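You operate a simulated robot arm through the tools that you are given. There is no shell and no other tool.

You run a simulated two-armed robot. Do the job below in one go: nothing can be reset, and whatever is moved stays where it is left.

TASK
Sponge the smudge off the washer door, then leave the washer open to air.
Fine: green sponge back on the mat; door and detergent drawer end open; the dial stays off. What is to be rubbed or washed off counts as gone when no trace of it is left.

The check looks at the end state, three seconds after you hand in, the way a careful person would. Anything else that was tipped, shoved, dropped, spilled or broken makes it a failure.

THE ROBOT
Two 7-joint arms with fingered hands on one trunk that stands fixed in place. Base frame: the origin is at the foot of the trunk, x ahead of it, y to its left, z up. Units: m, degrees, N and s.
The left shoulder is at [0.06, 0.177, 0.925], the right one opposite. Each reaches about 1 m from its shoulder. Payload 4 kg a hand.
The TCP of each hand is the grasp point between the finger pads, 0.037 m short of the fingertips. In the tool frame z runs along the fingers and y along their closing line. The gripper opens to 0.124 m; its body begins 0.043 m behind the TCP. The gripper is a hand of 3 fingers: y runs from the thumb to the fingers, the wrist lies at [-0.015, -0.108, -0.202] in the tool frame, and closing takes about 1.5 s.
Orientation is told as [roll, pitch, yaw] about the base's x, y, z axes, in that order, counted from this pose: with the fingers straight down and the wrist toward the robot, the tool's x, y and z point along [0, 1, 0], [1, 0, 0] and [0, 0, -1] of the base frame.

THE INTERFACE
- The arms move only by the tool nudge_tool. It takes "left_rows", "right_rows" or both (then of equal length, played together; a hand with none holds still); each is a list of rows, each a list of 7 numbers: the finger opening in cm, from 0 to 12.4, then the shift along the tool's x, y, z in cm, then the turn, a rotation vector about the tool's x, y, z in degrees. In form: [[fingers, x, y, z, ax, ay, az], ...]. A call has 1 to 20 rows; each row is the pose to reach, as a shift and turn from the pose commanded when the call began, along the tool's axes at that moment. Rows are played at 5 a second. More than 0.05 m and 8.6 degrees between two rows, or a gripper value outside its range, and nothing of the call is played. A pose out of reach is approached as far as the arm can. The call stops where the force on the tool passes 40 N (or 10 N more than at its start, if that is more) or the arm is blocked; 0.2 s more then pass. Each finger travels about 0.072 m/s and halts on what it meets, pressing with about 29 N; the grip force reading is that of the motor and also rises with nothing between the fingers. The clock runs only during rows and for 0.2 s after the last one: add rows that repeat a pose to give the fingers time. The reply holds the time, the measured pose of the TCP, the force on the tool along the base axes, the opening and the grip force, in the units named above and with some noise, with the torque about the TCP (base axes, N m) and any sound that the robot's microphone picked up.
- Cameras (640 x 400 px; columns grow to the right, rows downward): "scene" is now at [0.0501, 0.0001, 1.579]; the picture's right is [-0.19, -0.98, 0.00], its down [-0.71, 0.13, -0.70] and it looks along [0.68, -0.13, -0.72] (base axes); focal length 359 px, centre (320, 200). "left" rides on the left gripper at [-0.064, -0.076, -0.137] in its tool frame; the picture's right is [-0.84, -0.26, 0.48], its down [0.48, -0.76, 0.43] and it looks along [0.26, 0.60, 0.76] (tool axes); focal length 256 px, centre (320, 200). "right" rides on the right gripper at [0.064, -0.076, -0.137] in its tool frame; the picture's right is [-0.84, 0.26, -0.48], its down [-0.48, -0.76, 0.43] and it looks along [-0.25, 0.60, 0.76] (tool axes); focal length 256 px, centre (320, 200). There is no depth. A picture from a camera that has moved, and an enlarged one, comes with that camera's place and axes in the base frame and with its lens. The place of the scene camera against the robot may be out by one fixed shift of up to 0.025 m in any direction.
- snapshot(camera): a new picture of that camera. No time passes.
- raise_lower(by): slides the trunk up (or, below 0, down) by that many m; the arms and the scene camera ride with it, the base frame stays. It gives what a move gives, with no picture.
- hand_shape(shape, hand): the hand has 3 fingers and takes this shape, open, in about a second: jaw (thumb against the fingers, like two jaws); tri (thumb and two fingers); tip (a fingertip pinch); poke (one finger out to press); point (the index stretched); flat (the hand flat); cup (the hand cupped); fist (a fist). The gripper value then closes the fingers along that shape, each until it touches; the sizes above hold for jaw. It gives what a move gives, with no picture.
- aim_head(pan, tilt): turns the head with the scene camera to pan (to the left, within 86 degrees either way) and tilt (down, from -29 to 69), counted from straight ahead of the robot. It gives what a move gives.
- inspect(camera, box): a new picture of the part [left, top, right, bottom] of that camera's present view, enlarged. No time passes.
- hand_in(): hands the job in; it is judged then, once.

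Nothing tells you positions but the pictures and the camera data. Unless the task says otherwise, let go and move clear before handing in.

The tools are called after ">>>" as a command line: name --argument value ..., lists and objects as JSON in quotes. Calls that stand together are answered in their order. nudge_tool: Moves the arms, as the interface text tells. Its arguments: {"type":"object","properties":{"left_rows":{"type":"array"},"right_rows":{"type":"array"}},"required":[]} The other tools are called the same way: raise_lower (by) moves the trunk up or down; hand_shape (shape, hand) gives the hand a shape; aim_head (pan, tilt) turns the head that bears the scene camera; snapshot (camera) takes a picture; inspect (camera, box) takes an enlarged picture of a part of a camera's view; hand_in () hands the job in.

At the start:

```text
time_s: 0.0
left_ee_pos: [0.6565, 0.1743, 1.1567]
left_tool_rot: [0.0, 0.0, 0.0]
left_wrist_force: [-0.4, 1.0, 0.1]
left_moment: [0.0, 0.0, -0.01]
left_finger_gap: 0.1234
left_grip_force: 0.1
left_shape: jaw
right_ee_pos: [0.609, -0.3937, 1.1516]
right_tool_rot: [0.0, 0.1, 0.0]
right_wrist_force: [0.4, -0.8, -0.1]
right_moment: [0.01, 0.04, -0.01]
right_finger_gap: 0.1238
right_grip_force: 0.1
right_shape: jaw
trunk travel left (down, up): [-0.45, 0.14]
head pan, tilt (commanded): [-10.7, 45.9]
```

scene: 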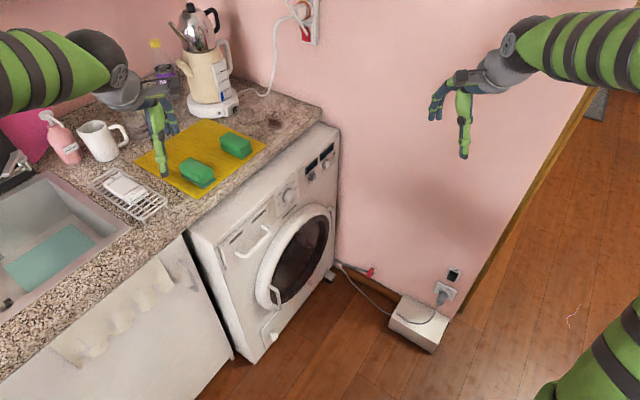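
right: 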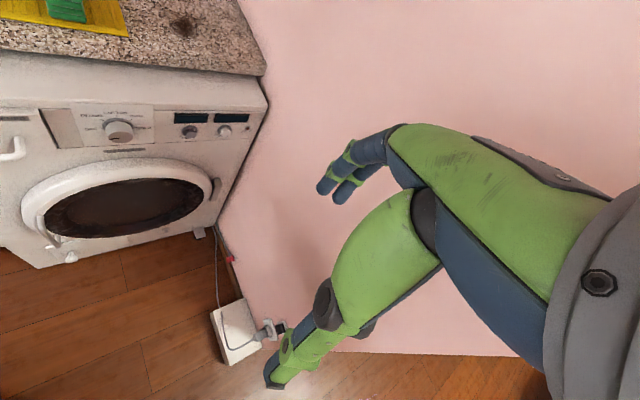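
left: 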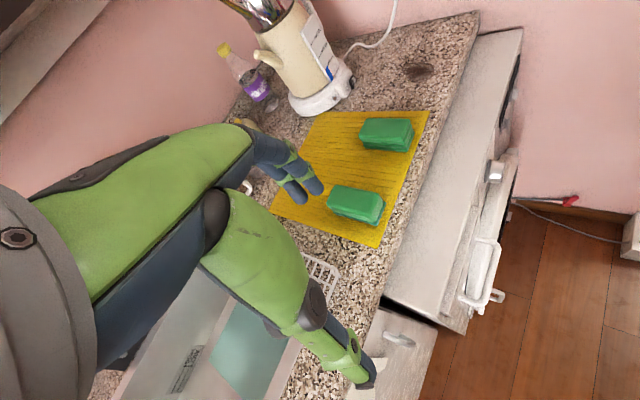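

I see a washing machine in front of me at the counter's right end, two green sponges on a yellow mat, and a drawer and round door on the washer front. I'll look closely before moving anything.

>>> inspect --camera "scene" --box '[180, 120, 350, 360]'

>>> inspect --camera "right" --box '[0, 70, 280, 270]'

>>> inspect --camera "scene" --box '[120, 90, 280, 200]'

>>> inspect --camera "left" --box '[260, 90, 540, 340]'

```text
1.67 times, centred on (265, 240) of scene
camera zoom: at [0.0501, 0.0001, 1.579], right [-0.19, -0.98, 0.0], down [-0.71, 0.13, -0.7], along [0.68, -0.13, -0.72], focal length 598 px, centre (412, 133)
```

zoom: 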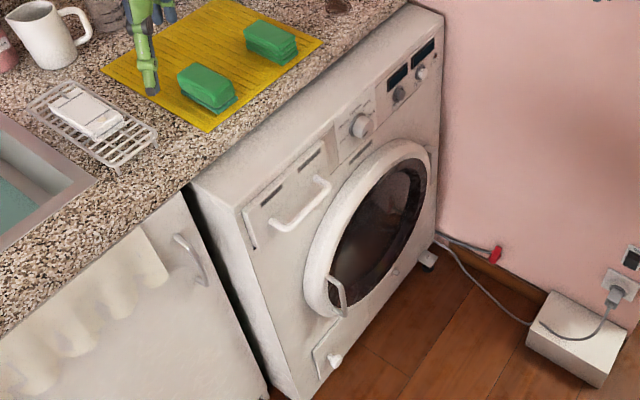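

```text
2.00 times, centred on (140, 170) of right
camera zoom: at [0.5327, -0.3316, 1.2891], right [0.26, -0.84, 0.48], down [-0.76, -0.48, -0.43], along [0.6, -0.25, -0.76], focal length 512 px, centre (680, 260)
```

zoom: 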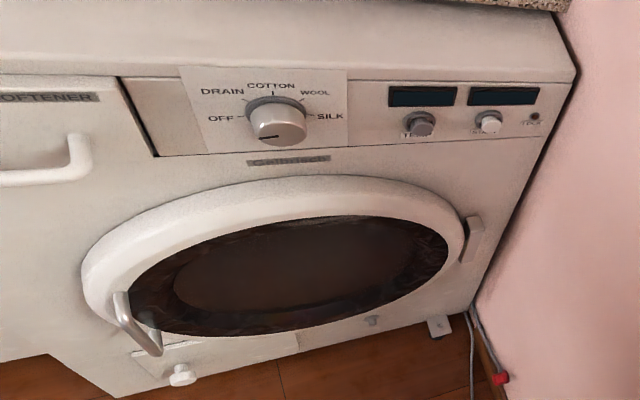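

```text
3.64 times, centred on (200, 145) of scene
camera zoom: at [0.0501, 0.0001, 1.579], right [-0.19, -0.98, 0.0], down [-0.71, 0.13, -0.7], along [0.68, -0.13, -0.72], focal length 1304 px, centre (756, 400)
```

zoom: 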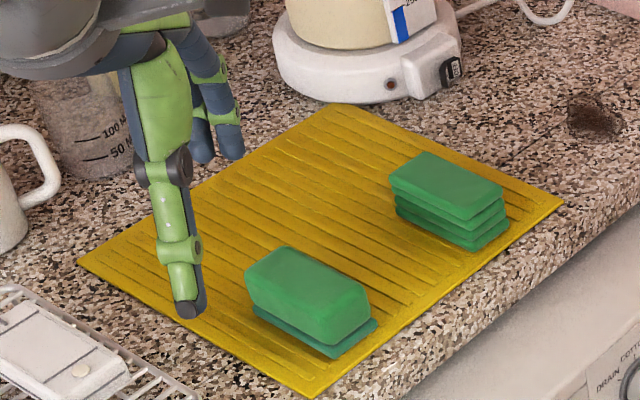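

```text
1.60 times, centred on (400, 215) of left
camera zoom: at [0.581, 0.1095, 1.2943], right [-0.26, -0.84, -0.48], down [-0.76, 0.48, -0.43], along [0.6, 0.26, -0.76], focal length 410 px, centre (192, 176)
```

zoom: 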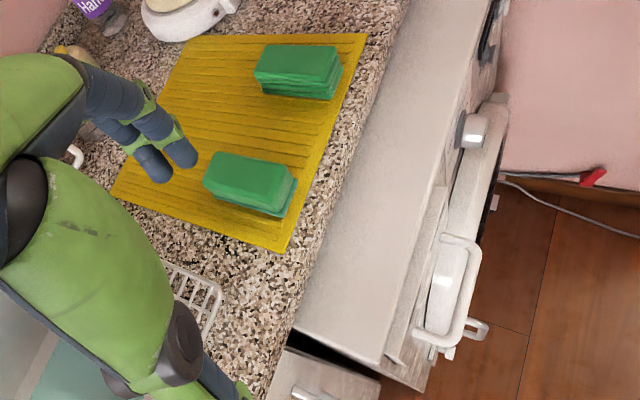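

The washer front faces me at an angle, its door handle at lower left and hinge at right. I need to find the smudge and tell apart the two green objects, so I'll zoom in more.

>>> inspect --camera "scene" --box '[245, 195, 345, 320]'

>>> inspect --camera "right" --box '[10, 145, 140, 225]'

>>> inspect --camera "right" --box '[110, 145, 240, 225]'

>>> inspect --camera "left" --box '[320, 100, 440, 240]'

>>> inspect --camera "left" --box '[400, 120, 540, 330]'

```text
3.20 times, centred on (295, 258) of scene
camera zoom: at [0.0501, 0.0001, 1.579], right [-0.19, -0.98, 0.0], down [-0.71, 0.13, -0.7], along [0.68, -0.13, -0.72], focal length 1148 px, centre (400, 16)
```

zoom: 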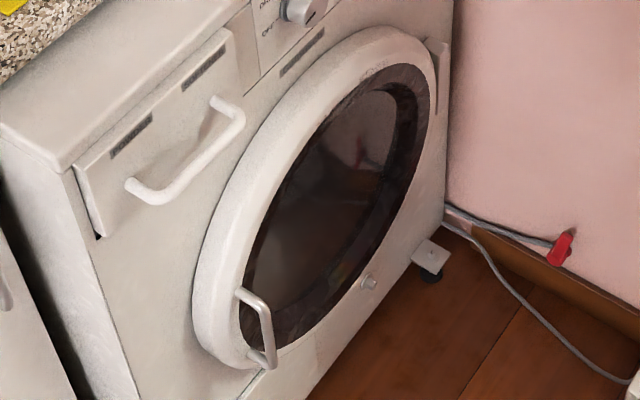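

```text
4.92 times, centred on (75, 185) of right
camera zoom: at [0.5327, -0.3316, 1.2891], right [0.26, -0.84, 0.48], down [-0.76, -0.48, -0.43], along [0.6, -0.25, -0.76], focal length 1260 px, centre (1526, 274)
```

zoom: 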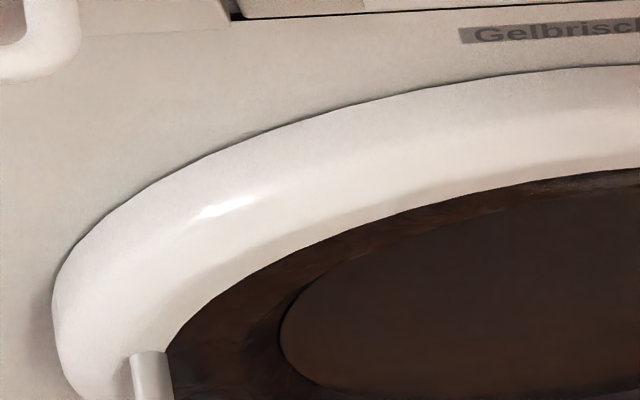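

```text
4.92 times, centred on (175, 185) of right
camera zoom: at [0.5327, -0.3316, 1.2891], right [0.26, -0.84, 0.48], down [-0.76, -0.48, -0.43], along [0.6, -0.25, -0.76], focal length 1260 px, centre (1034, 274)
```

zoom: 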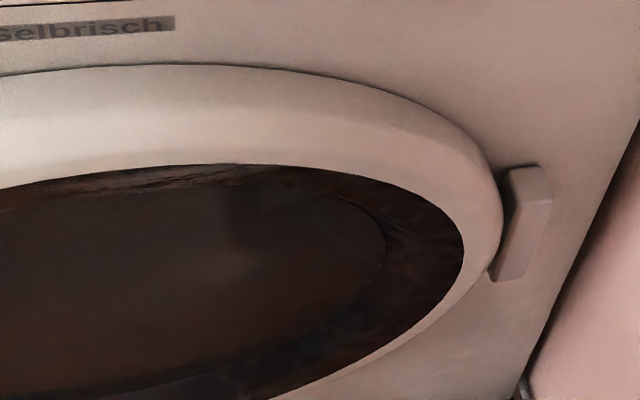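

```text
2.86 times, centred on (380, 170) of left
camera zoom: at [0.581, 0.1095, 1.2943], right [-0.26, -0.84, -0.48], down [-0.76, 0.48, -0.43], along [0.6, 0.26, -0.76], focal length 731 px, centre (149, 286)
```

zoom: 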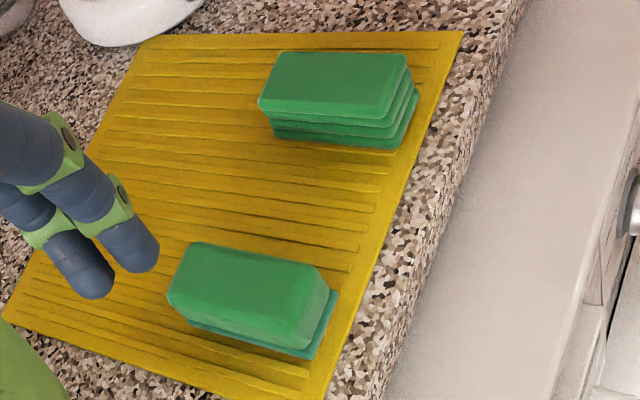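

```text
1.90 times, centred on (470, 225) of left
camera zoom: at [0.581, 0.1095, 1.2943], right [-0.26, -0.84, -0.48], down [-0.76, 0.48, -0.43], along [0.6, 0.26, -0.76], focal length 488 px, centre (34, 152)
```

zoom: 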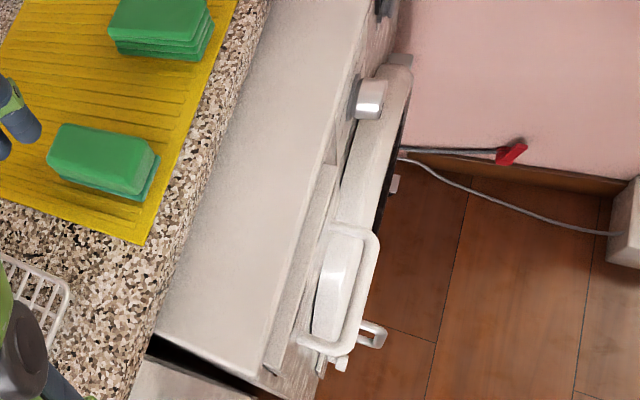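

No smudge is visible from up here, so I'll swing the right hand down in front of the door, well clear of the washer, and use its camera for a straight-on look.

>>> nudge_tool --right_rows '[[12.4, -0.25, -1.1, 4.2, -3.1, 1.45, -4.0], [12.4, -0.5, -2.2, 8.4, -6.2, 2.9, -8.0], [12.4, -0.75, -3.3, 12.6, -9.35, 4.35, -12.0], [12.4, -1.0, -4.4, 16.8, -12.5, 5.8, -16.0], [12.4, -1.25, -5.5, 21, -15.6, 7.25, -20], [12.4, -1.5, -6.6, 25.2, -18.7, 8.7, -24], [12.4, -1.75, -7.7, 29.4, -21.8, 10.15, -28], [12.4, -2.0, -8.8, 33.6, -24.9, 11.6, -32], [12.4, -2.25, -9.9, 37.8, -28, 13.05, -36], [12.4, -2.5, -11, 42, -31.2, 14.5, -40], [12.4, -2.75, -12.1, 46, -34.3, 16, -44], [12.4, -3, -13, 50, -37.4, 17.4, -47.9]]'

>>> snapshot --camera "right"

>>> snapshot --camera "scene"

```text
time_s: 2.6
left_ee_pos: [0.6565, 0.1741, 1.1576]
left_tool_rot: [0.0, -0.1, 0.0]
left_wrist_force: [0.3, 0.7, 0.2]
left_moment: [-0.04, -0.02, -0.01]
left_finger_gap: 0.1237
left_grip_force: 0.0
left_shape: jaw
right_ee_pos: [0.4773, -0.4262, 0.6511]
right_tool_rot: [0.0, -40.1, 50.1]
right_wrist_force: [-0.3, -0.3, -0.1]
right_moment: [-0.03, 0.02, 0.04]
right_finger_gap: 0.1241
right_grip_force: 0.1
right_shape: jaw
trunk travel left (down, up): [-0.45, 0.14]
head pan, tilt (commanded): [-10.7, 45.9]
```

```text
taken
camera right: at [0.3347, -0.4975, 0.7067], right [0.57, -0.62, 0.54], down [0.18, -0.54, -0.82], along [0.8, 0.56, -0.2], focal length 256 px, centre (320, 200)
```

right: 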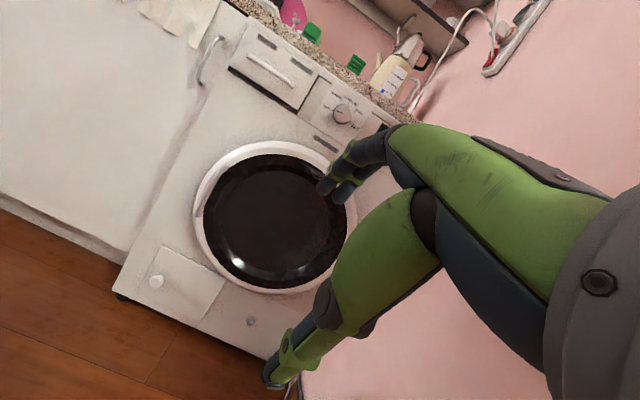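

```text
taken
camera scene: at [0.0502, -0.0005, 1.5791], right [-0.19, -0.98, 0.0], down [-0.71, 0.13, -0.7], along [0.68, -0.13, -0.72], focal length 359 px, centre (320, 200)
```

scene: 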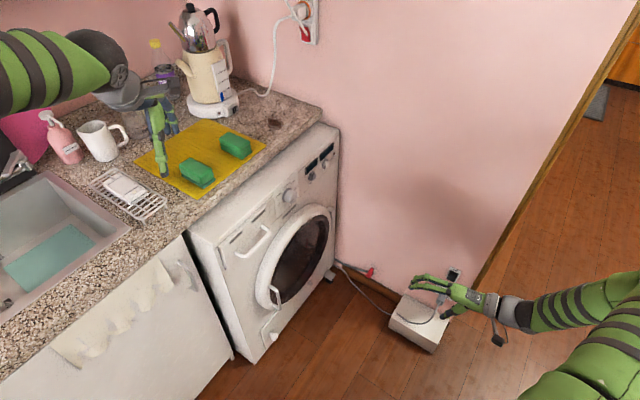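

The right camera now faces the door. I'll enlarge it to look for the smudge.

>>> inspect --camera "right" --box '[180, 130, 360, 300]'

>>> inspect --camera "right" --box '[185, 135, 275, 215]'

>>> inspect --camera "right" --box '[185, 205, 275, 295]'

>>> inspect --camera "right" --box '[265, 180, 360, 295]'

>>> inspect --camera "right" --box '[180, 20, 400, 170]'

```text
2.35 times, centred on (270, 215) of right
camera zoom: at [0.3347, -0.4975, 0.7067], right [0.57, -0.62, 0.54], down [0.18, -0.54, -0.82], along [0.8, 0.56, -0.2], focal length 602 px, centre (438, 165)
```

zoom: 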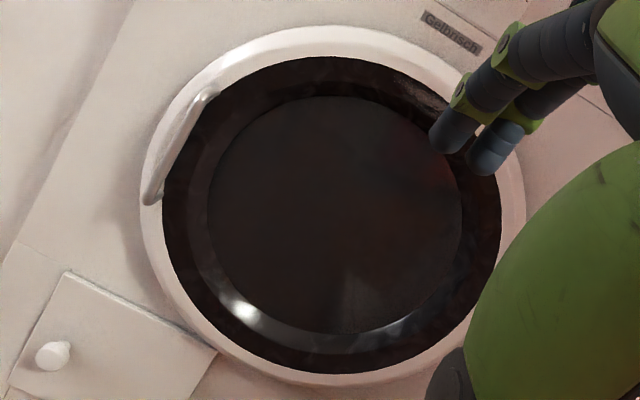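

```text
5.00 times, centred on (230, 175) of right
camera zoom: at [0.3347, -0.4975, 0.7067], right [0.57, -0.62, 0.54], down [0.18, -0.54, -0.82], along [0.8, 0.56, -0.2], focal length 1280 px, centre (770, 325)
```

zoom: 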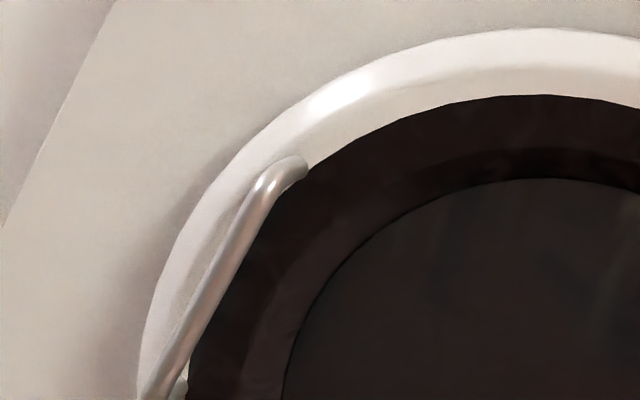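

```text
4.44 times, centred on (230, 250) of right
camera zoom: at [0.3347, -0.4975, 0.7067], right [0.57, -0.62, 0.54], down [0.18, -0.54, -0.82], along [0.8, 0.56, -0.2], focal length 1138 px, centre (720, -22)
```

zoom: 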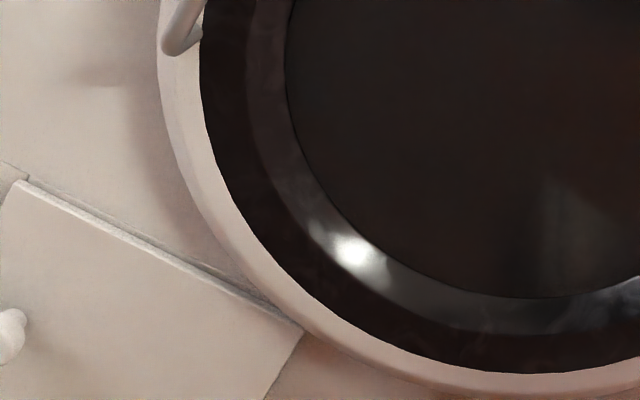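

```text
3.48 times, centred on (312, 238) of right
camera zoom: at [0.3347, -0.4975, 0.7067], right [0.57, -0.62, 0.54], down [0.18, -0.54, -0.82], along [0.8, 0.56, -0.2], focal length 890 px, centre (346, 70)
```

zoom: 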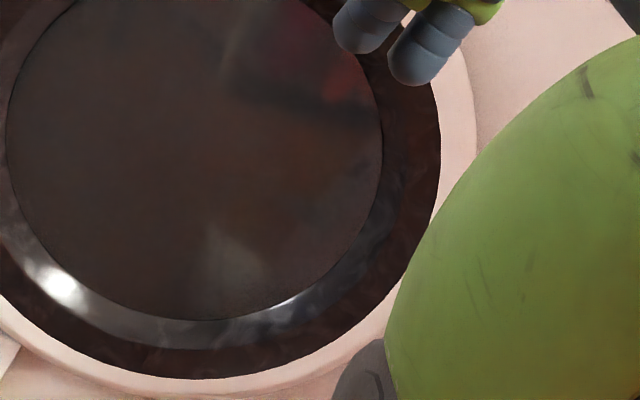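

```text
2.67 times, centred on (290, 95) of right
camera zoom: at [0.3347, -0.4975, 0.7067], right [0.57, -0.62, 0.54], down [0.18, -0.54, -0.82], along [0.8, 0.56, -0.2], focal length 683 px, centre (400, 480)
```

zoom: 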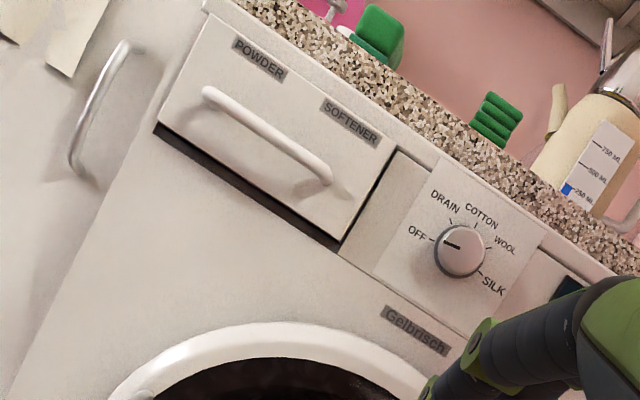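

The door's left and middle look clean from here; the hand blocks the right part. I'll turn the right hand a little so the whole door comes into view.

>>> nudge_tool --right_rows '[[12.4, 0, 0, 0, 0, -4.8, 5.75], [12.4, 0, 0, 0, 0, -9.6, 11.5], [12.4, 0, 0, 0, 0, -12.8, 15.3]]'

>>> snapshot --camera "right"

>>> inspect --camera "right" --box '[80, 90, 300, 260]'

```text
time_s: 3.4
left_ee_pos: [0.6579, 0.1745, 1.1575]
left_tool_rot: [0.0, 0.0, 0.1]
left_wrist_force: [0.4, -0.1, 0.9]
left_moment: [-0.02, -0.03, -0.02]
left_finger_gap: 0.1237
left_grip_force: 0.1
left_shape: jaw
right_ee_pos: [0.4796, -0.4254, 0.6529]
right_tool_rot: [0.0, -40.0, 30.0]
right_wrist_force: [0.0, 0.0, -0.1]
right_moment: [0.0, 0.01, 0.0]
right_finger_gap: 0.124
right_grip_force: 0.2
right_shape: jaw
trunk travel left (down, up): [-0.45, 0.14]
head pan, tilt (commanded): [-10.7, 45.9]
```

```text
taken
camera right: at [0.3205, -0.4442, 0.7087], right [0.32, -0.78, 0.54], down [-0.02, -0.57, -0.82], along [0.95, 0.25, -0.2], focal length 256 px, centre (320, 200)
```

right: 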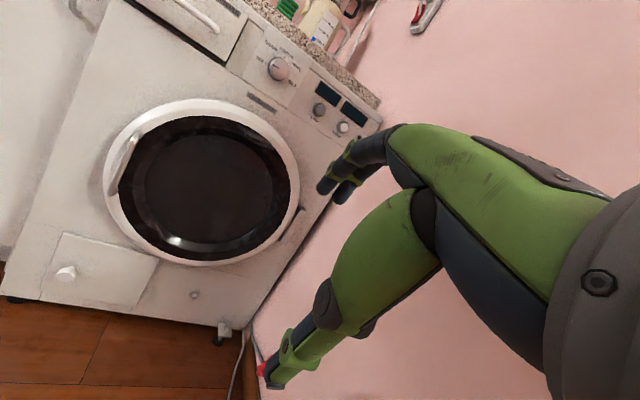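

```text
2.35 times, centred on (190, 175) of right
camera zoom: at [0.3205, -0.4442, 0.7087], right [0.32, -0.78, 0.54], down [-0.02, -0.57, -0.82], along [0.95, 0.25, -0.2], focal length 602 px, centre (626, 259)
```

zoom: 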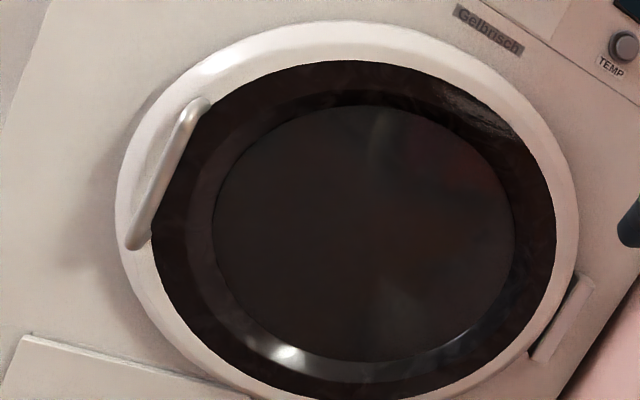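

There's a pale streak at the upper right of the glass; I'll zoom in on it.

>>> inspect --camera "right" --box '[225, 110, 295, 155]'

>>> inspect --camera "right" --box '[120, 110, 200, 170]'

>>> inspect --camera "right" --box '[120, 180, 290, 270]'

>>> inspect --camera "scene" --box '[280, 195, 340, 255]'

```text
8.89 times, centred on (260, 132) of right
camera zoom: at [0.3205, -0.4442, 0.7087], right [0.32, -0.78, 0.54], down [-0.02, -0.57, -0.82], along [0.95, 0.25, -0.2], focal length 2276 px, centre (853, 800)
```

zoom: 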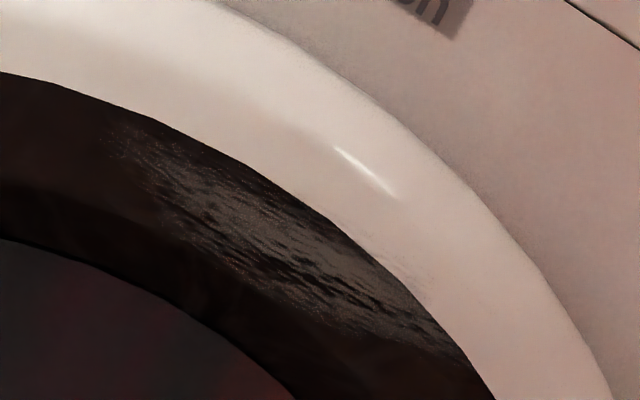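

```text
6.67 times, centred on (160, 140) of right
camera zoom: at [0.3205, -0.4442, 0.7087], right [0.32, -0.78, 0.54], down [-0.02, -0.57, -0.82], along [0.95, 0.25, -0.2], focal length 1707 px, centre (1387, 600)
```

zoom: 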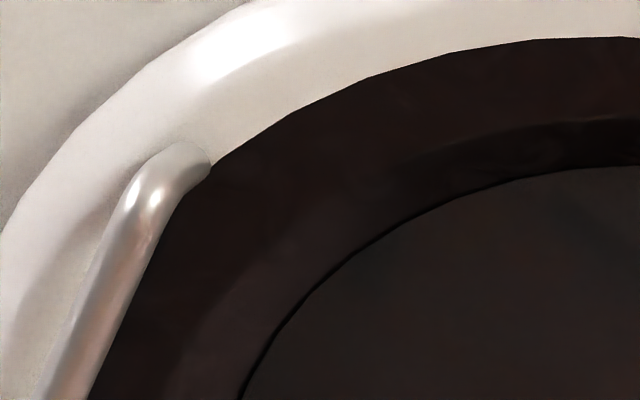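

```text
3.76 times, centred on (205, 225) of right
camera zoom: at [0.3205, -0.4442, 0.7087], right [0.32, -0.78, 0.54], down [-0.02, -0.57, -0.82], along [0.95, 0.25, -0.2], focal length 964 px, centre (753, 106)
```

zoom: 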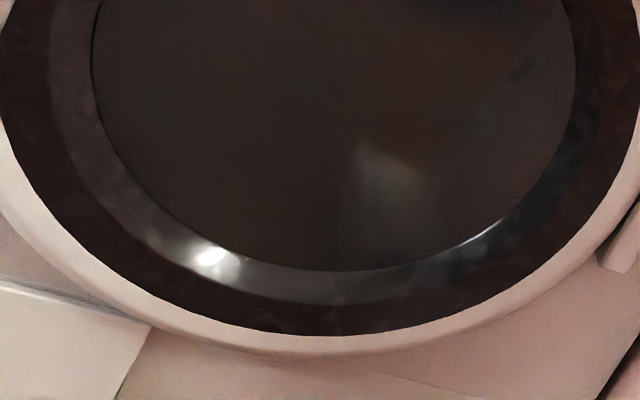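

```text
6.67 times, centred on (310, 225) of scene
camera zoom: at [0.0497, 0.0, 1.5791], right [-0.19, -0.98, 0.0], down [-0.71, 0.13, -0.7], along [0.68, -0.13, -0.72], focal length 2391 px, centre (387, 33)
```

zoom: 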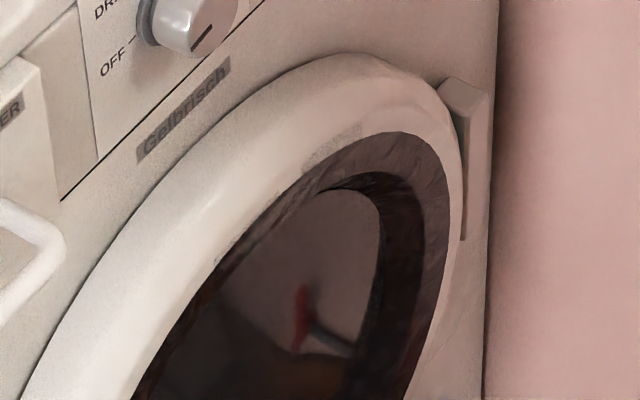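

The smudge is a grey scuff on the dark glass rim, just right of the top of the door and slightly onto the white ring, near (0.84, -0.09, 0.63). I'll bring the right camera closer to get its size and exact place.

>>> nudge_tool --right_rows '[[12.4, 0.33, 2.83, 3.05, 0, 0, 0], [12.4, 0.65, 5.65, 6.1, 0, 0, 0], [12.4, 0.98, 8.48, 9.14, 0, 0, 0], [12.4, 1.3, 11.3, 12.2, 0, 0, 0], [12.4, 1.63, 14.1, 15.2, 0, 0, 0], [12.4, 1.95, 16.95, 18.28, 0, 0, 0]]'

>>> snapshot --camera "right"

>>> inspect --camera "right" --box '[200, 70, 330, 180]'

>>> snapshot --camera "scene"

```text
time_s: 4.8
left_ee_pos: [0.658, 0.1735, 1.1572]
left_tool_rot: [0.0, 0.0, 0.0]
left_wrist_force: [0.6, -0.1, 0.6]
left_moment: [0.0, 0.01, -0.01]
left_finger_gap: 0.1237
left_grip_force: 0.0
left_shape: jaw
right_ee_pos: [0.6842, -0.2844, 0.6206]
right_tool_rot: [0.0, -40.0, 29.9]
right_wrist_force: [0.4, 0.1, 0.2]
right_moment: [0.03, 0.02, -0.01]
right_finger_gap: 0.1238
right_grip_force: 0.0
right_shape: jaw
trunk travel left (down, up): [-0.45, 0.14]
head pan, tilt (commanded): [-10.7, 45.9]
```

```text
taken
camera right: at [0.5257, -0.3025, 0.6771], right [0.32, -0.78, 0.53], down [-0.02, -0.57, -0.82], along [0.95, 0.25, -0.2], focal length 256 px, centre (320, 200)
```

right: 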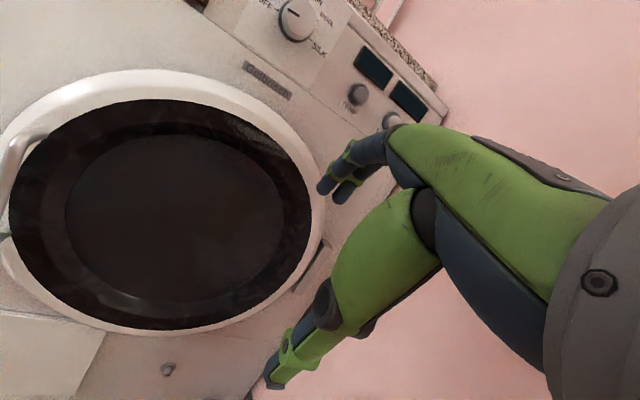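

```text
3.64 times, centred on (265, 125) of right
camera zoom: at [0.5257, -0.3025, 0.6771], right [0.32, -0.78, 0.53], down [-0.02, -0.57, -0.82], along [0.95, 0.25, -0.2], focal length 931 px, centre (520, 473)
```

zoom: 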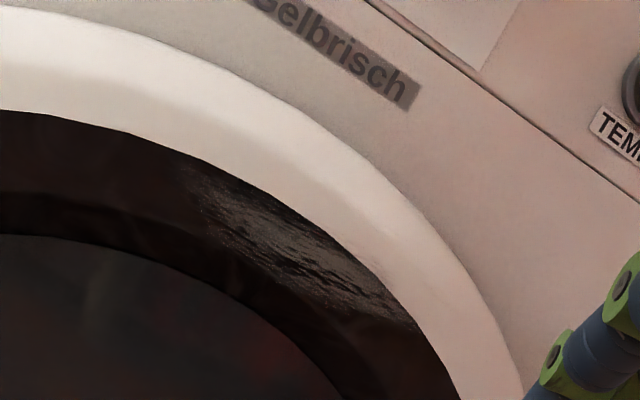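

```text
taken
camera scene: at [0.0505, 0.0003, 1.579], right [-0.19, -0.98, 0.0], down [-0.71, 0.13, -0.7], along [0.68, -0.13, -0.72], focal length 359 px, centre (320, 200)
```

scene: 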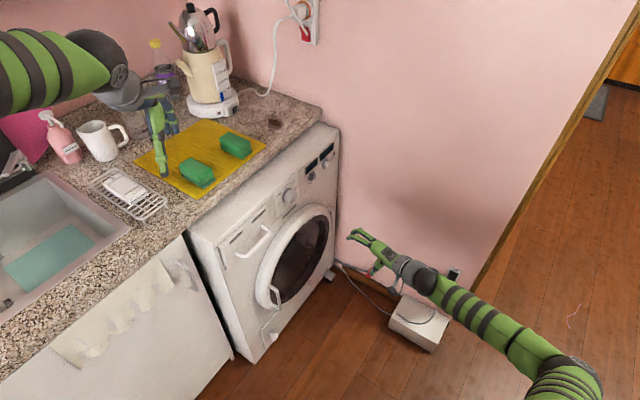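

The smudge is about 10 cm long by 3 cm wide, on the glass ring about 4 cm proud of the washer front. I'll back the right hand off and turn the left hand in line with the sponges to judge which is the sponge and its exact place.

>>> nudge_tool --left_rows '[[12.4, 0, 0, 0, 0, 0, 7.2], [12.4, 0, 0, 0, 0, 0, 14.3], [12.4, 0, 0, 0, 0, 0, 21.5], [12.4, 0, 0, 0, 0, 0, 28.6], [12.4, 0, 0, 0, 0, 0, 35.8], [12.4, 0, 0, 0, 0, 0, 43], [12.4, 0, 0, 0, 0, 0, 50]]' --right_rows '[[12.4, -0.33, -2.83, -3.05, 0, 0, 0], [12.4, -0.65, -5.65, -6.1, 0, 0, 0], [12.4, -0.98, -8.48, -9.14, 0, 0, 0], [12.4, -1.3, -11.3, -12.2, 0, 0, 0], [12.4, -1.63, -14.1, -15.2, 0, 0, 0], [12.4, -1.95, -16.95, -18.28, 0, 0, 0], [12.4, -1.95, -16.95, -18.28, 0, 0, 0]]'

>>> snapshot --camera "left"

>>> snapshot --camera "scene"

```text
time_s: 6.4
left_ee_pos: [0.6675, 0.1701, 1.151]
left_tool_rot: [-0.3, 0.6, -50.0]
left_wrist_force: [-0.1, 0.0, -1.1]
left_moment: [-0.01, 0.03, -0.02]
left_finger_gap: 0.1237
left_grip_force: 0.1
left_shape: jaw
right_ee_pos: [0.4914, -0.4175, 0.648]
right_tool_rot: [0.6, -40.0, 30.9]
right_wrist_force: [-0.2, -0.2, -0.6]
right_moment: [0.03, -0.03, -0.01]
right_finger_gap: 0.124
right_grip_force: 0.1
right_shape: jaw
trunk travel left (down, up): [-0.45, 0.14]
head pan, tilt (commanded): [-10.7, 45.9]
```

```text
taken
camera left: at [0.5711, 0.1851, 1.2878], right [-0.81, -0.34, -0.48], down [-0.12, 0.89, -0.43], along [0.57, -0.29, -0.77], focal length 256 px, centre (320, 200)
```

left: 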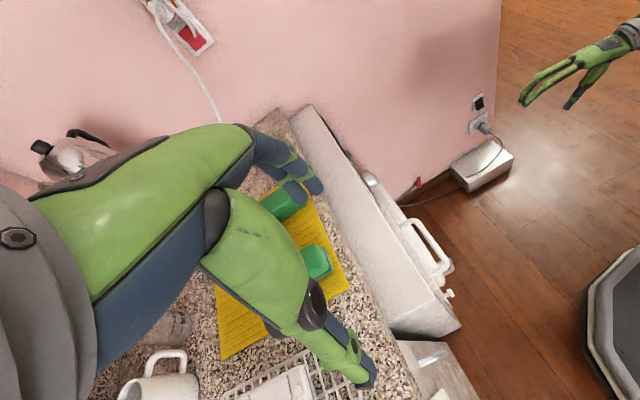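

```text
taken
camera scene: at [0.0691, -0.008, 1.5769], right [-0.17, -0.98, 0.0], down [-0.72, 0.13, -0.69], along [0.68, -0.12, -0.73], focal length 359 px, centre (320, 200)
```

scene: 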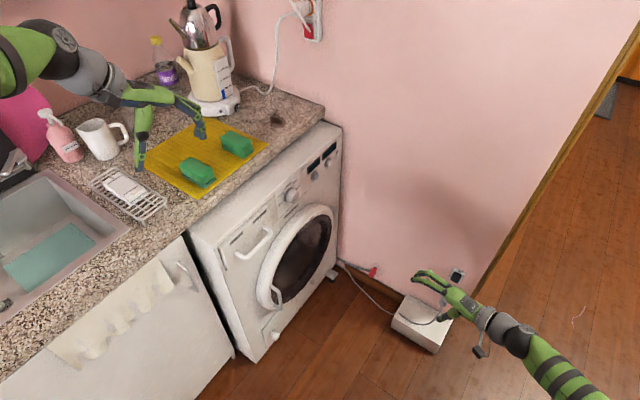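

The hands overlap the view of the sponges, and the trunk seems to have swayed slightly. I'll let it settle and move the left hand back and up for a clear view of the mat.

>>> nudge_tool --left_rows '[[12.4, -2.5, -2.5, -1, 0, 0, 0], [12.4, -5, -5, -2, 0, 0, 0], [12.4, -7.5, -7.5, -3, 0, 0, 0], [12.4, -10, -10, -4, 0, 0, 0], [12.4, -10, -10, -4, 0, 0, 0]]'

>>> snapshot --camera "left"

>>> snapshot --camera "scene"

```text
time_s: 7.6
left_ee_pos: [0.5273, 0.1808, 1.1932]
left_tool_rot: [-0.2, 0.6, -49.8]
left_wrist_force: [0.7, -0.3, -0.3]
left_moment: [-0.02, -0.05, 0.0]
left_finger_gap: 0.1236
left_grip_force: 0.0
left_shape: jaw
right_ee_pos: [0.4881, -0.4204, 0.6495]
right_tool_rot: [0.4, -40.0, 30.9]
right_wrist_force: [0.3, 1.1, -0.1]
right_moment: [0.03, 0.03, 0.01]
right_finger_gap: 0.1239
right_grip_force: 0.1
right_shape: jaw
trunk travel left (down, up): [-0.45, 0.14]
head pan, tilt (commanded): [-10.7, 45.9]
```

```text
taken
camera left: at [0.4301, 0.1964, 1.3315], right [-0.81, -0.34, -0.48], down [-0.12, 0.9, -0.43], along [0.57, -0.29, -0.77], focal length 256 px, centre (320, 200)
```

left: 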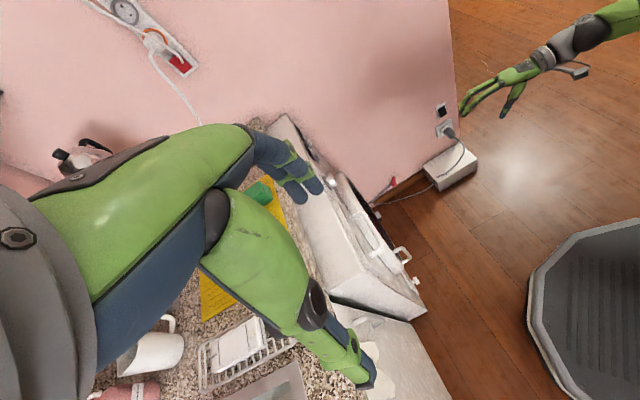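

```text
taken
camera scene: at [0.0635, -0.0092, 1.5786], right [-0.17, -0.99, 0.0], down [-0.71, 0.13, -0.69], along [0.68, -0.11, -0.73], focal length 359 px, centre (320, 200)
```

scene: 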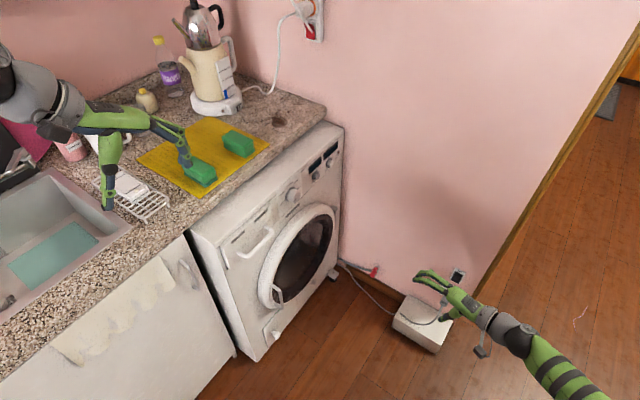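

>>> inspect --camera "scene" --box '[215, 120, 265, 165]'

>>> inspect --camera "scene" --box '[165, 145, 230, 195]'

```text
8.89 times, centred on (240, 142) of scene
camera zoom: at [0.0635, -0.0092, 1.5786], right [-0.17, -0.99, 0.0], down [-0.71, 0.13, -0.69], along [0.68, -0.11, -0.73], focal length 3188 px, centre (1031, 711)
```

zoom: 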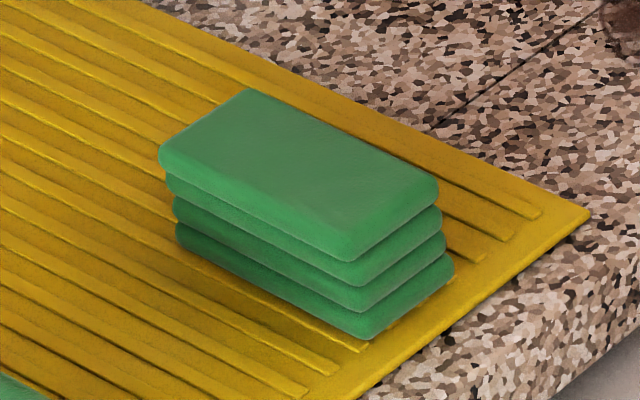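

```text
8.00 times, centred on (198, 170) of scene
camera zoom: at [0.0635, -0.0092, 1.5786], right [-0.17, -0.99, 0.0], down [-0.71, 0.13, -0.69], along [0.68, -0.11, -0.73], focal length 2869 px, centre (1300, 440)
```

zoom: 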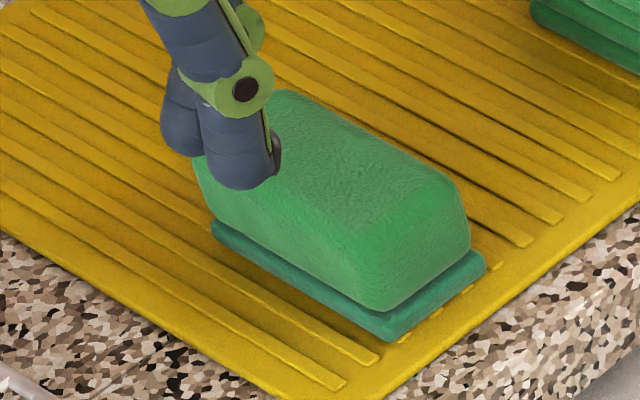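

The object nearer the counter edge is the sponge (foam with a scouring pad); the other is a folded cloth. I'll bring the left hand over the sponge, well above it, lined up with its short sides.

>>> nudge_tool --left_rows '[[10, 3.2, 2.8, 0.5, 0, 0, -0.5], [10, 6.4, 5.6, 1, 0, 0, -1], [10, 9.6, 8.4, 2, 0, 0, -1.5], [10, 12.8, 11.2, 3.5, 0, 0, -2], [10, 16, 14, 5.5, 0, 0, -2.5], [10, 19.2, 16.8, 8, 0, 0, -3], [10, 22.4, 19.6, 11, 0, 0, -3], [10, 22.4, 19.6, 12, 0, 0, -3], [10, 22.4, 19.6, 12, 0, 0, -3]]'

>>> snapshot --camera "left"

>>> snapshot --camera "scene"

>>> inspect --camera "scene" --box '[140, 110, 260, 200]'

```text
refused: row 7 steps farther than a row can; nothing moved
```

```text
taken
camera left: at [0.4301, 0.1964, 1.3315], right [-0.81, -0.34, -0.48], down [-0.12, 0.9, -0.43], along [0.57, -0.29, -0.77], focal length 256 px, centre (320, 200)
```

left: 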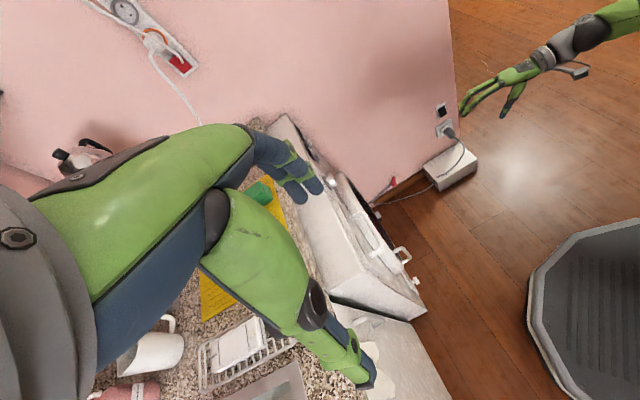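

```text
taken
camera scene: at [0.0635, -0.0092, 1.5786], right [-0.17, -0.99, 0.0], down [-0.71, 0.13, -0.69], along [0.68, -0.11, -0.73], focal length 359 px, centre (320, 200)
```

scene: 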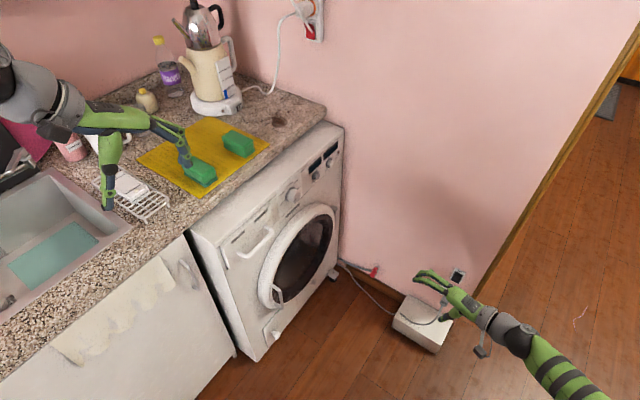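

```text
4.44 times, centred on (200, 155) of scene
camera zoom: at [0.0635, -0.0092, 1.5786], right [-0.17, -0.99, 0.0], down [-0.71, 0.13, -0.69], along [0.68, -0.11, -0.73], focal length 1594 px, centre (853, 400)
```

zoom: 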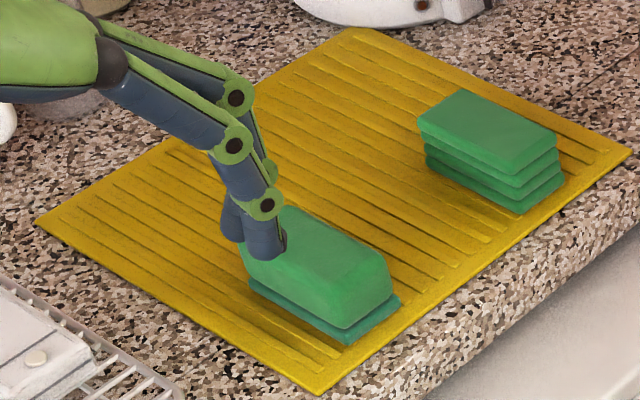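

A row stepped too far, so nothing moved; I'll send the same move with even steps.

>>> nudge_tool --left_rows '[[10, 2.8, 2.45, 1, 0, 0, -0.5], [10, 5.6, 4.9, 2, 0, 0, -1], [10, 8.4, 7.35, 3, 0, 0, -1.5], [10, 11.2, 9.8, 4.5, 0, 0, -2], [10, 14, 12.25, 6, 0, 0, -2.5], [10, 16.8, 14.7, 8, 0, 0, -3], [10, 19.6, 17.15, 10, 0, 0, -3], [10, 22.4, 19.6, 12, 0, 0, -3], [10, 22.4, 19.6, 12, 0, 0, -3]]'

>>> snapshot --camera "left"

>>> inspect --camera "scene" --box '[120, 80, 280, 200]'

```text
time_s: 9.6
left_ee_pos: [0.8233, 0.1739, 1.0684]
left_tool_rot: [-0.2, 0.6, -47.1]
left_wrist_force: [1.1, -1.3, -0.1]
left_moment: [0.07, 0.07, 0.02]
left_finger_gap: 0.1003
left_grip_force: 0.2
left_shape: jaw
right_ee_pos: [0.4887, -0.4206, 0.6489]
right_tool_rot: [0.6, -40.0, 30.5]
right_wrist_force: [0.1, 0.1, 0.2]
right_moment: [0.02, 0.0, 0.02]
right_finger_gap: 0.1241
right_grip_force: 0.2
right_shape: jaw
trunk travel left (down, up): [-0.45, 0.14]
head pan, tilt (commanded): [-10.7, 45.9]
```

```text
taken
camera left: at [0.727, 0.1838, 1.2063], right [-0.79, -0.38, -0.48], down [-0.17, 0.89, -0.43], along [0.59, -0.26, -0.77], focal length 256 px, centre (320, 200)
```

left: 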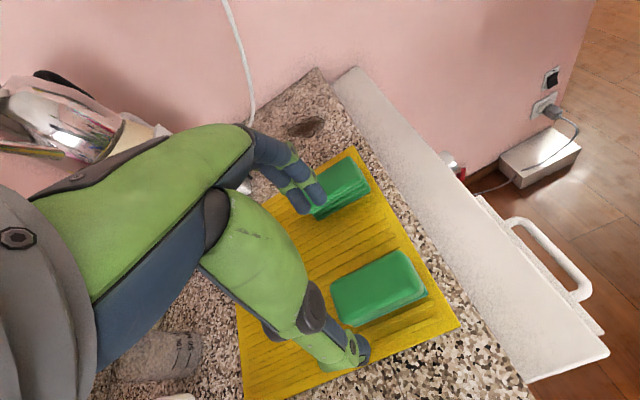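

```text
3.33 times, centred on (200, 140) of scene
camera zoom: at [0.0674, -0.0117, 1.578], right [-0.16, -0.99, 0.0], down [-0.72, 0.12, -0.69], along [0.68, -0.1, -0.73], focal length 1195 px, centre (720, 400)
```

zoom: 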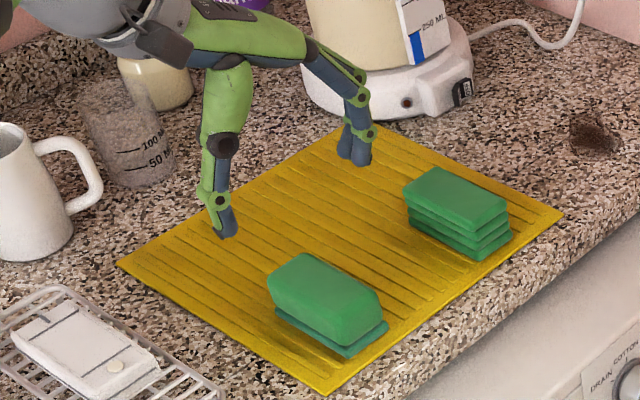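

The left hand is above the sponge now. I'll zoom in on its camera to fine-tune the alignment.

>>> inspect --camera "left" --box '[290, 150, 470, 380]'

```text
1.74 times, centred on (380, 265) of left
camera zoom: at [0.727, 0.1838, 1.2063], right [-0.79, -0.38, -0.48], down [-0.17, 0.89, -0.43], along [0.59, -0.26, -0.77], focal length 445 px, centre (216, 87)
```

zoom: 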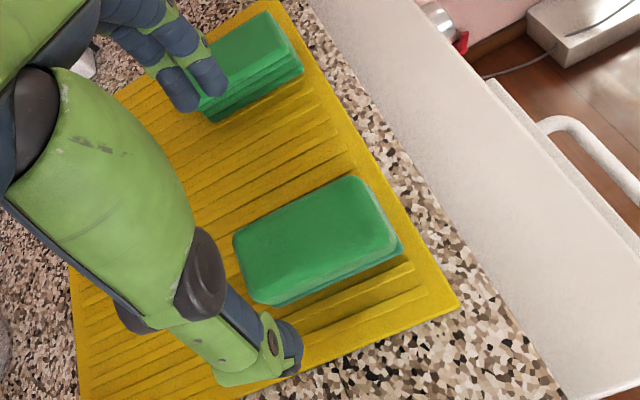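

The sponge centre is about 5 mm from the hand's axis. I'll trim that and descend to just above gripping height, then check before closing.

>>> nudge_tool --left_rows '[[9.5, 0.2, 0.45, 4, 0, 0, -0.7], [9.5, 0.2, 0.45, 7, 0, 0, -1.4], [9.5, 0.2, 0.45, 9, 0, 0, -2], [9.5, 0.2, 0.45, 10.5, 0, 0, -2], [9.5, 0.2, 0.45, 11.3, 0, 0, -2], [9.5, 0.2, 0.45, 11.3, 0, 0, -2]]'

>>> snapshot --camera "left"

>>> inspect --camera "scene" --box '[140, 110, 260, 200]'

```text
time_s: 11.0
left_ee_pos: [0.8253, 0.1737, 0.9575]
left_tool_rot: [-0.2, 0.6, -45.0]
left_wrist_force: [-0.7, 0.6, -0.2]
left_moment: [-0.04, -0.02, 0.01]
left_finger_gap: 0.0953
left_grip_force: 0.1
left_shape: jaw
right_ee_pos: [0.488, -0.4198, 0.6498]
right_tool_rot: [0.5, -39.9, 30.6]
right_wrist_force: [-0.9, 0.2, -0.4]
right_moment: [0.04, -0.05, 0.04]
right_finger_gap: 0.124
right_grip_force: 0.1
right_shape: jaw
trunk travel left (down, up): [-0.45, 0.14]
head pan, tilt (commanded): [-10.7, 45.9]
```

```text
taken
camera left: at [0.7289, 0.1809, 1.0953], right [-0.78, -0.41, -0.48], down [-0.2, 0.88, -0.43], along [0.6, -0.24, -0.77], focal length 256 px, centre (320, 200)
```

left: 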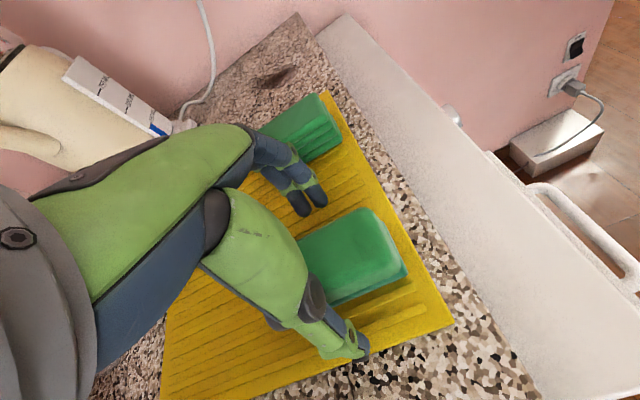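

```text
4.44 times, centred on (200, 155) of scene
camera zoom: at [0.0666, -0.0119, 1.5781], right [-0.15, -0.99, 0.0], down [-0.72, 0.11, -0.69], along [0.68, -0.1, -0.73], focal length 1594 px, centre (853, 400)
```

zoom: 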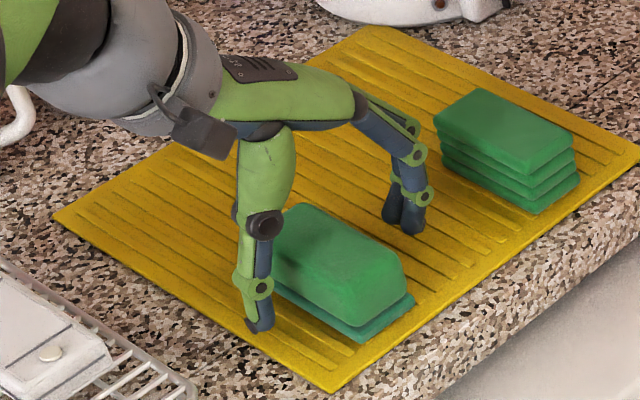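

>>> inspect --camera "left" --box '[240, 160, 440, 380]'

>>> inspect --camera "scene" --box '[175, 140, 235, 190]'

```text
1.82 times, centred on (340, 270) of left
camera zoom: at [0.7289, 0.1809, 1.0953], right [-0.78, -0.41, -0.48], down [-0.2, 0.88, -0.43], along [0.6, -0.24, -0.77], focal length 465 px, centre (284, 73)
```

zoom: 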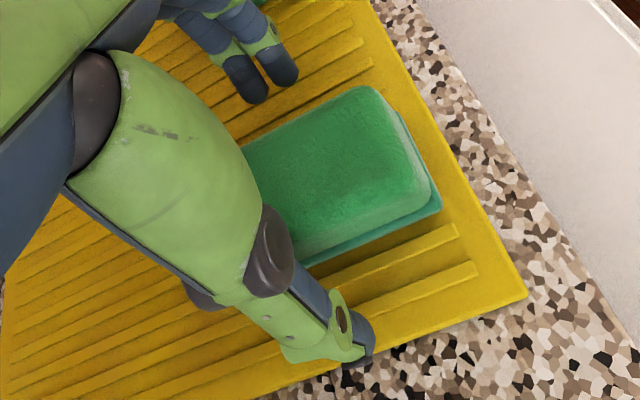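

```text
8.00 times, centred on (205, 165) of scene
camera zoom: at [0.0666, -0.0119, 1.5781], right [-0.15, -0.99, 0.0], down [-0.72, 0.11, -0.69], along [0.68, -0.1, -0.73], focal length 2869 px, centre (1240, 480)
```

zoom: 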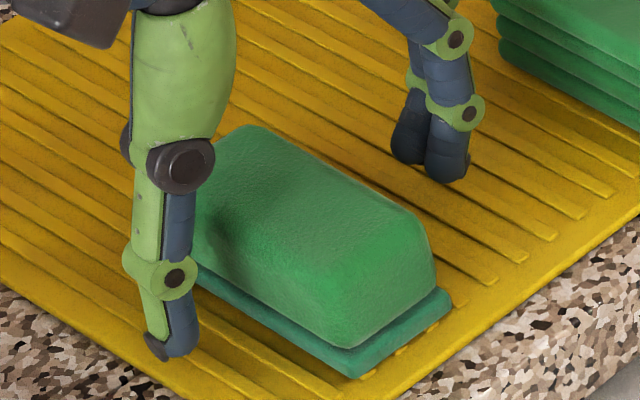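

Alignment is good. I'll lower about 2 cm so the fingertips sit beside the foam and leave the pad free, then close on the sponge.

>>> nudge_tool --left_rows '[[9.5, 0, 0.3, 1, 0, 0, 0], [9.5, 0, 0.3, 1.8, 0, 0, 0], [7.5, 0, 0.3, 1.8, 0, 0, 0], [5.5, 0, 0.3, 1.8, 0, 0, 0], [3.5, 0, 0.3, 1.8, 0, 0, 0], [2, 0, 0.3, 1.8, 0, 0, 0], [2, 0, 0.3, 1.8, 0, 0, 0], [2, 0, 0.3, 1.8, 0, 0, 0]]'

>>> snapshot --camera "left"

>>> inspect --camera "scene" --box '[175, 140, 235, 190]'

```text
time_s: 12.8
left_ee_pos: [0.8271, 0.1715, 0.9415]
left_tool_rot: [0.1, 0.4, -44.8]
left_wrist_force: [1.5, 2.0, 34.9]
left_moment: [0.26, 0.2, 0.16]
left_finger_gap: 0.0528
left_grip_force: 29.2
left_shape: jaw
right_ee_pos: [0.4886, -0.4196, 0.6508]
right_tool_rot: [0.4, -40.0, 30.6]
right_wrist_force: [-0.1, 0.0, -1.1]
right_moment: [-0.03, -0.01, 0.01]
right_finger_gap: 0.1239
right_grip_force: 0.1
right_shape: jaw
trunk travel left (down, up): [-0.45, 0.14]
head pan, tilt (commanded): [-10.7, 45.9]
```

```text
taken
camera left: at [0.7298, 0.1784, 1.0796], right [-0.77, -0.41, -0.48], down [-0.2, 0.88, -0.43], along [0.6, -0.24, -0.76], focal length 256 px, centre (320, 200)
```

left: 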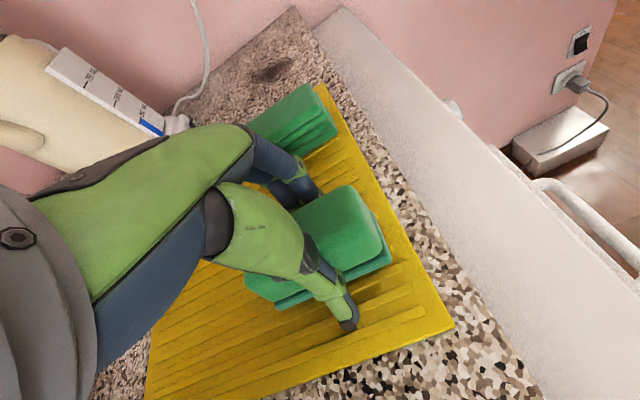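

```text
8.00 times, centred on (205, 165) of scene
camera zoom: at [0.0643, -0.0119, 1.5787], right [-0.15, -0.99, 0.0], down [-0.72, 0.11, -0.69], along [0.68, -0.1, -0.72], focal length 2869 px, centre (1240, 480)
```

zoom: 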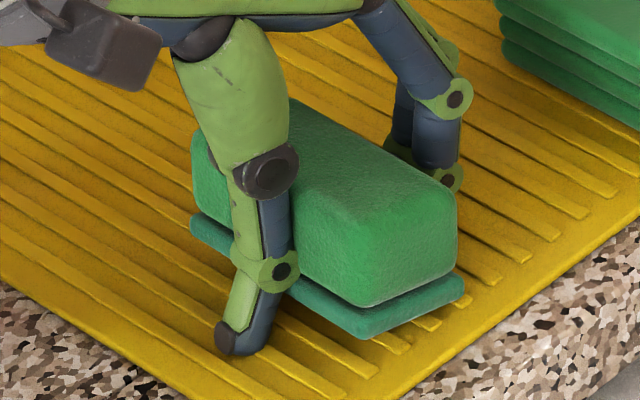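

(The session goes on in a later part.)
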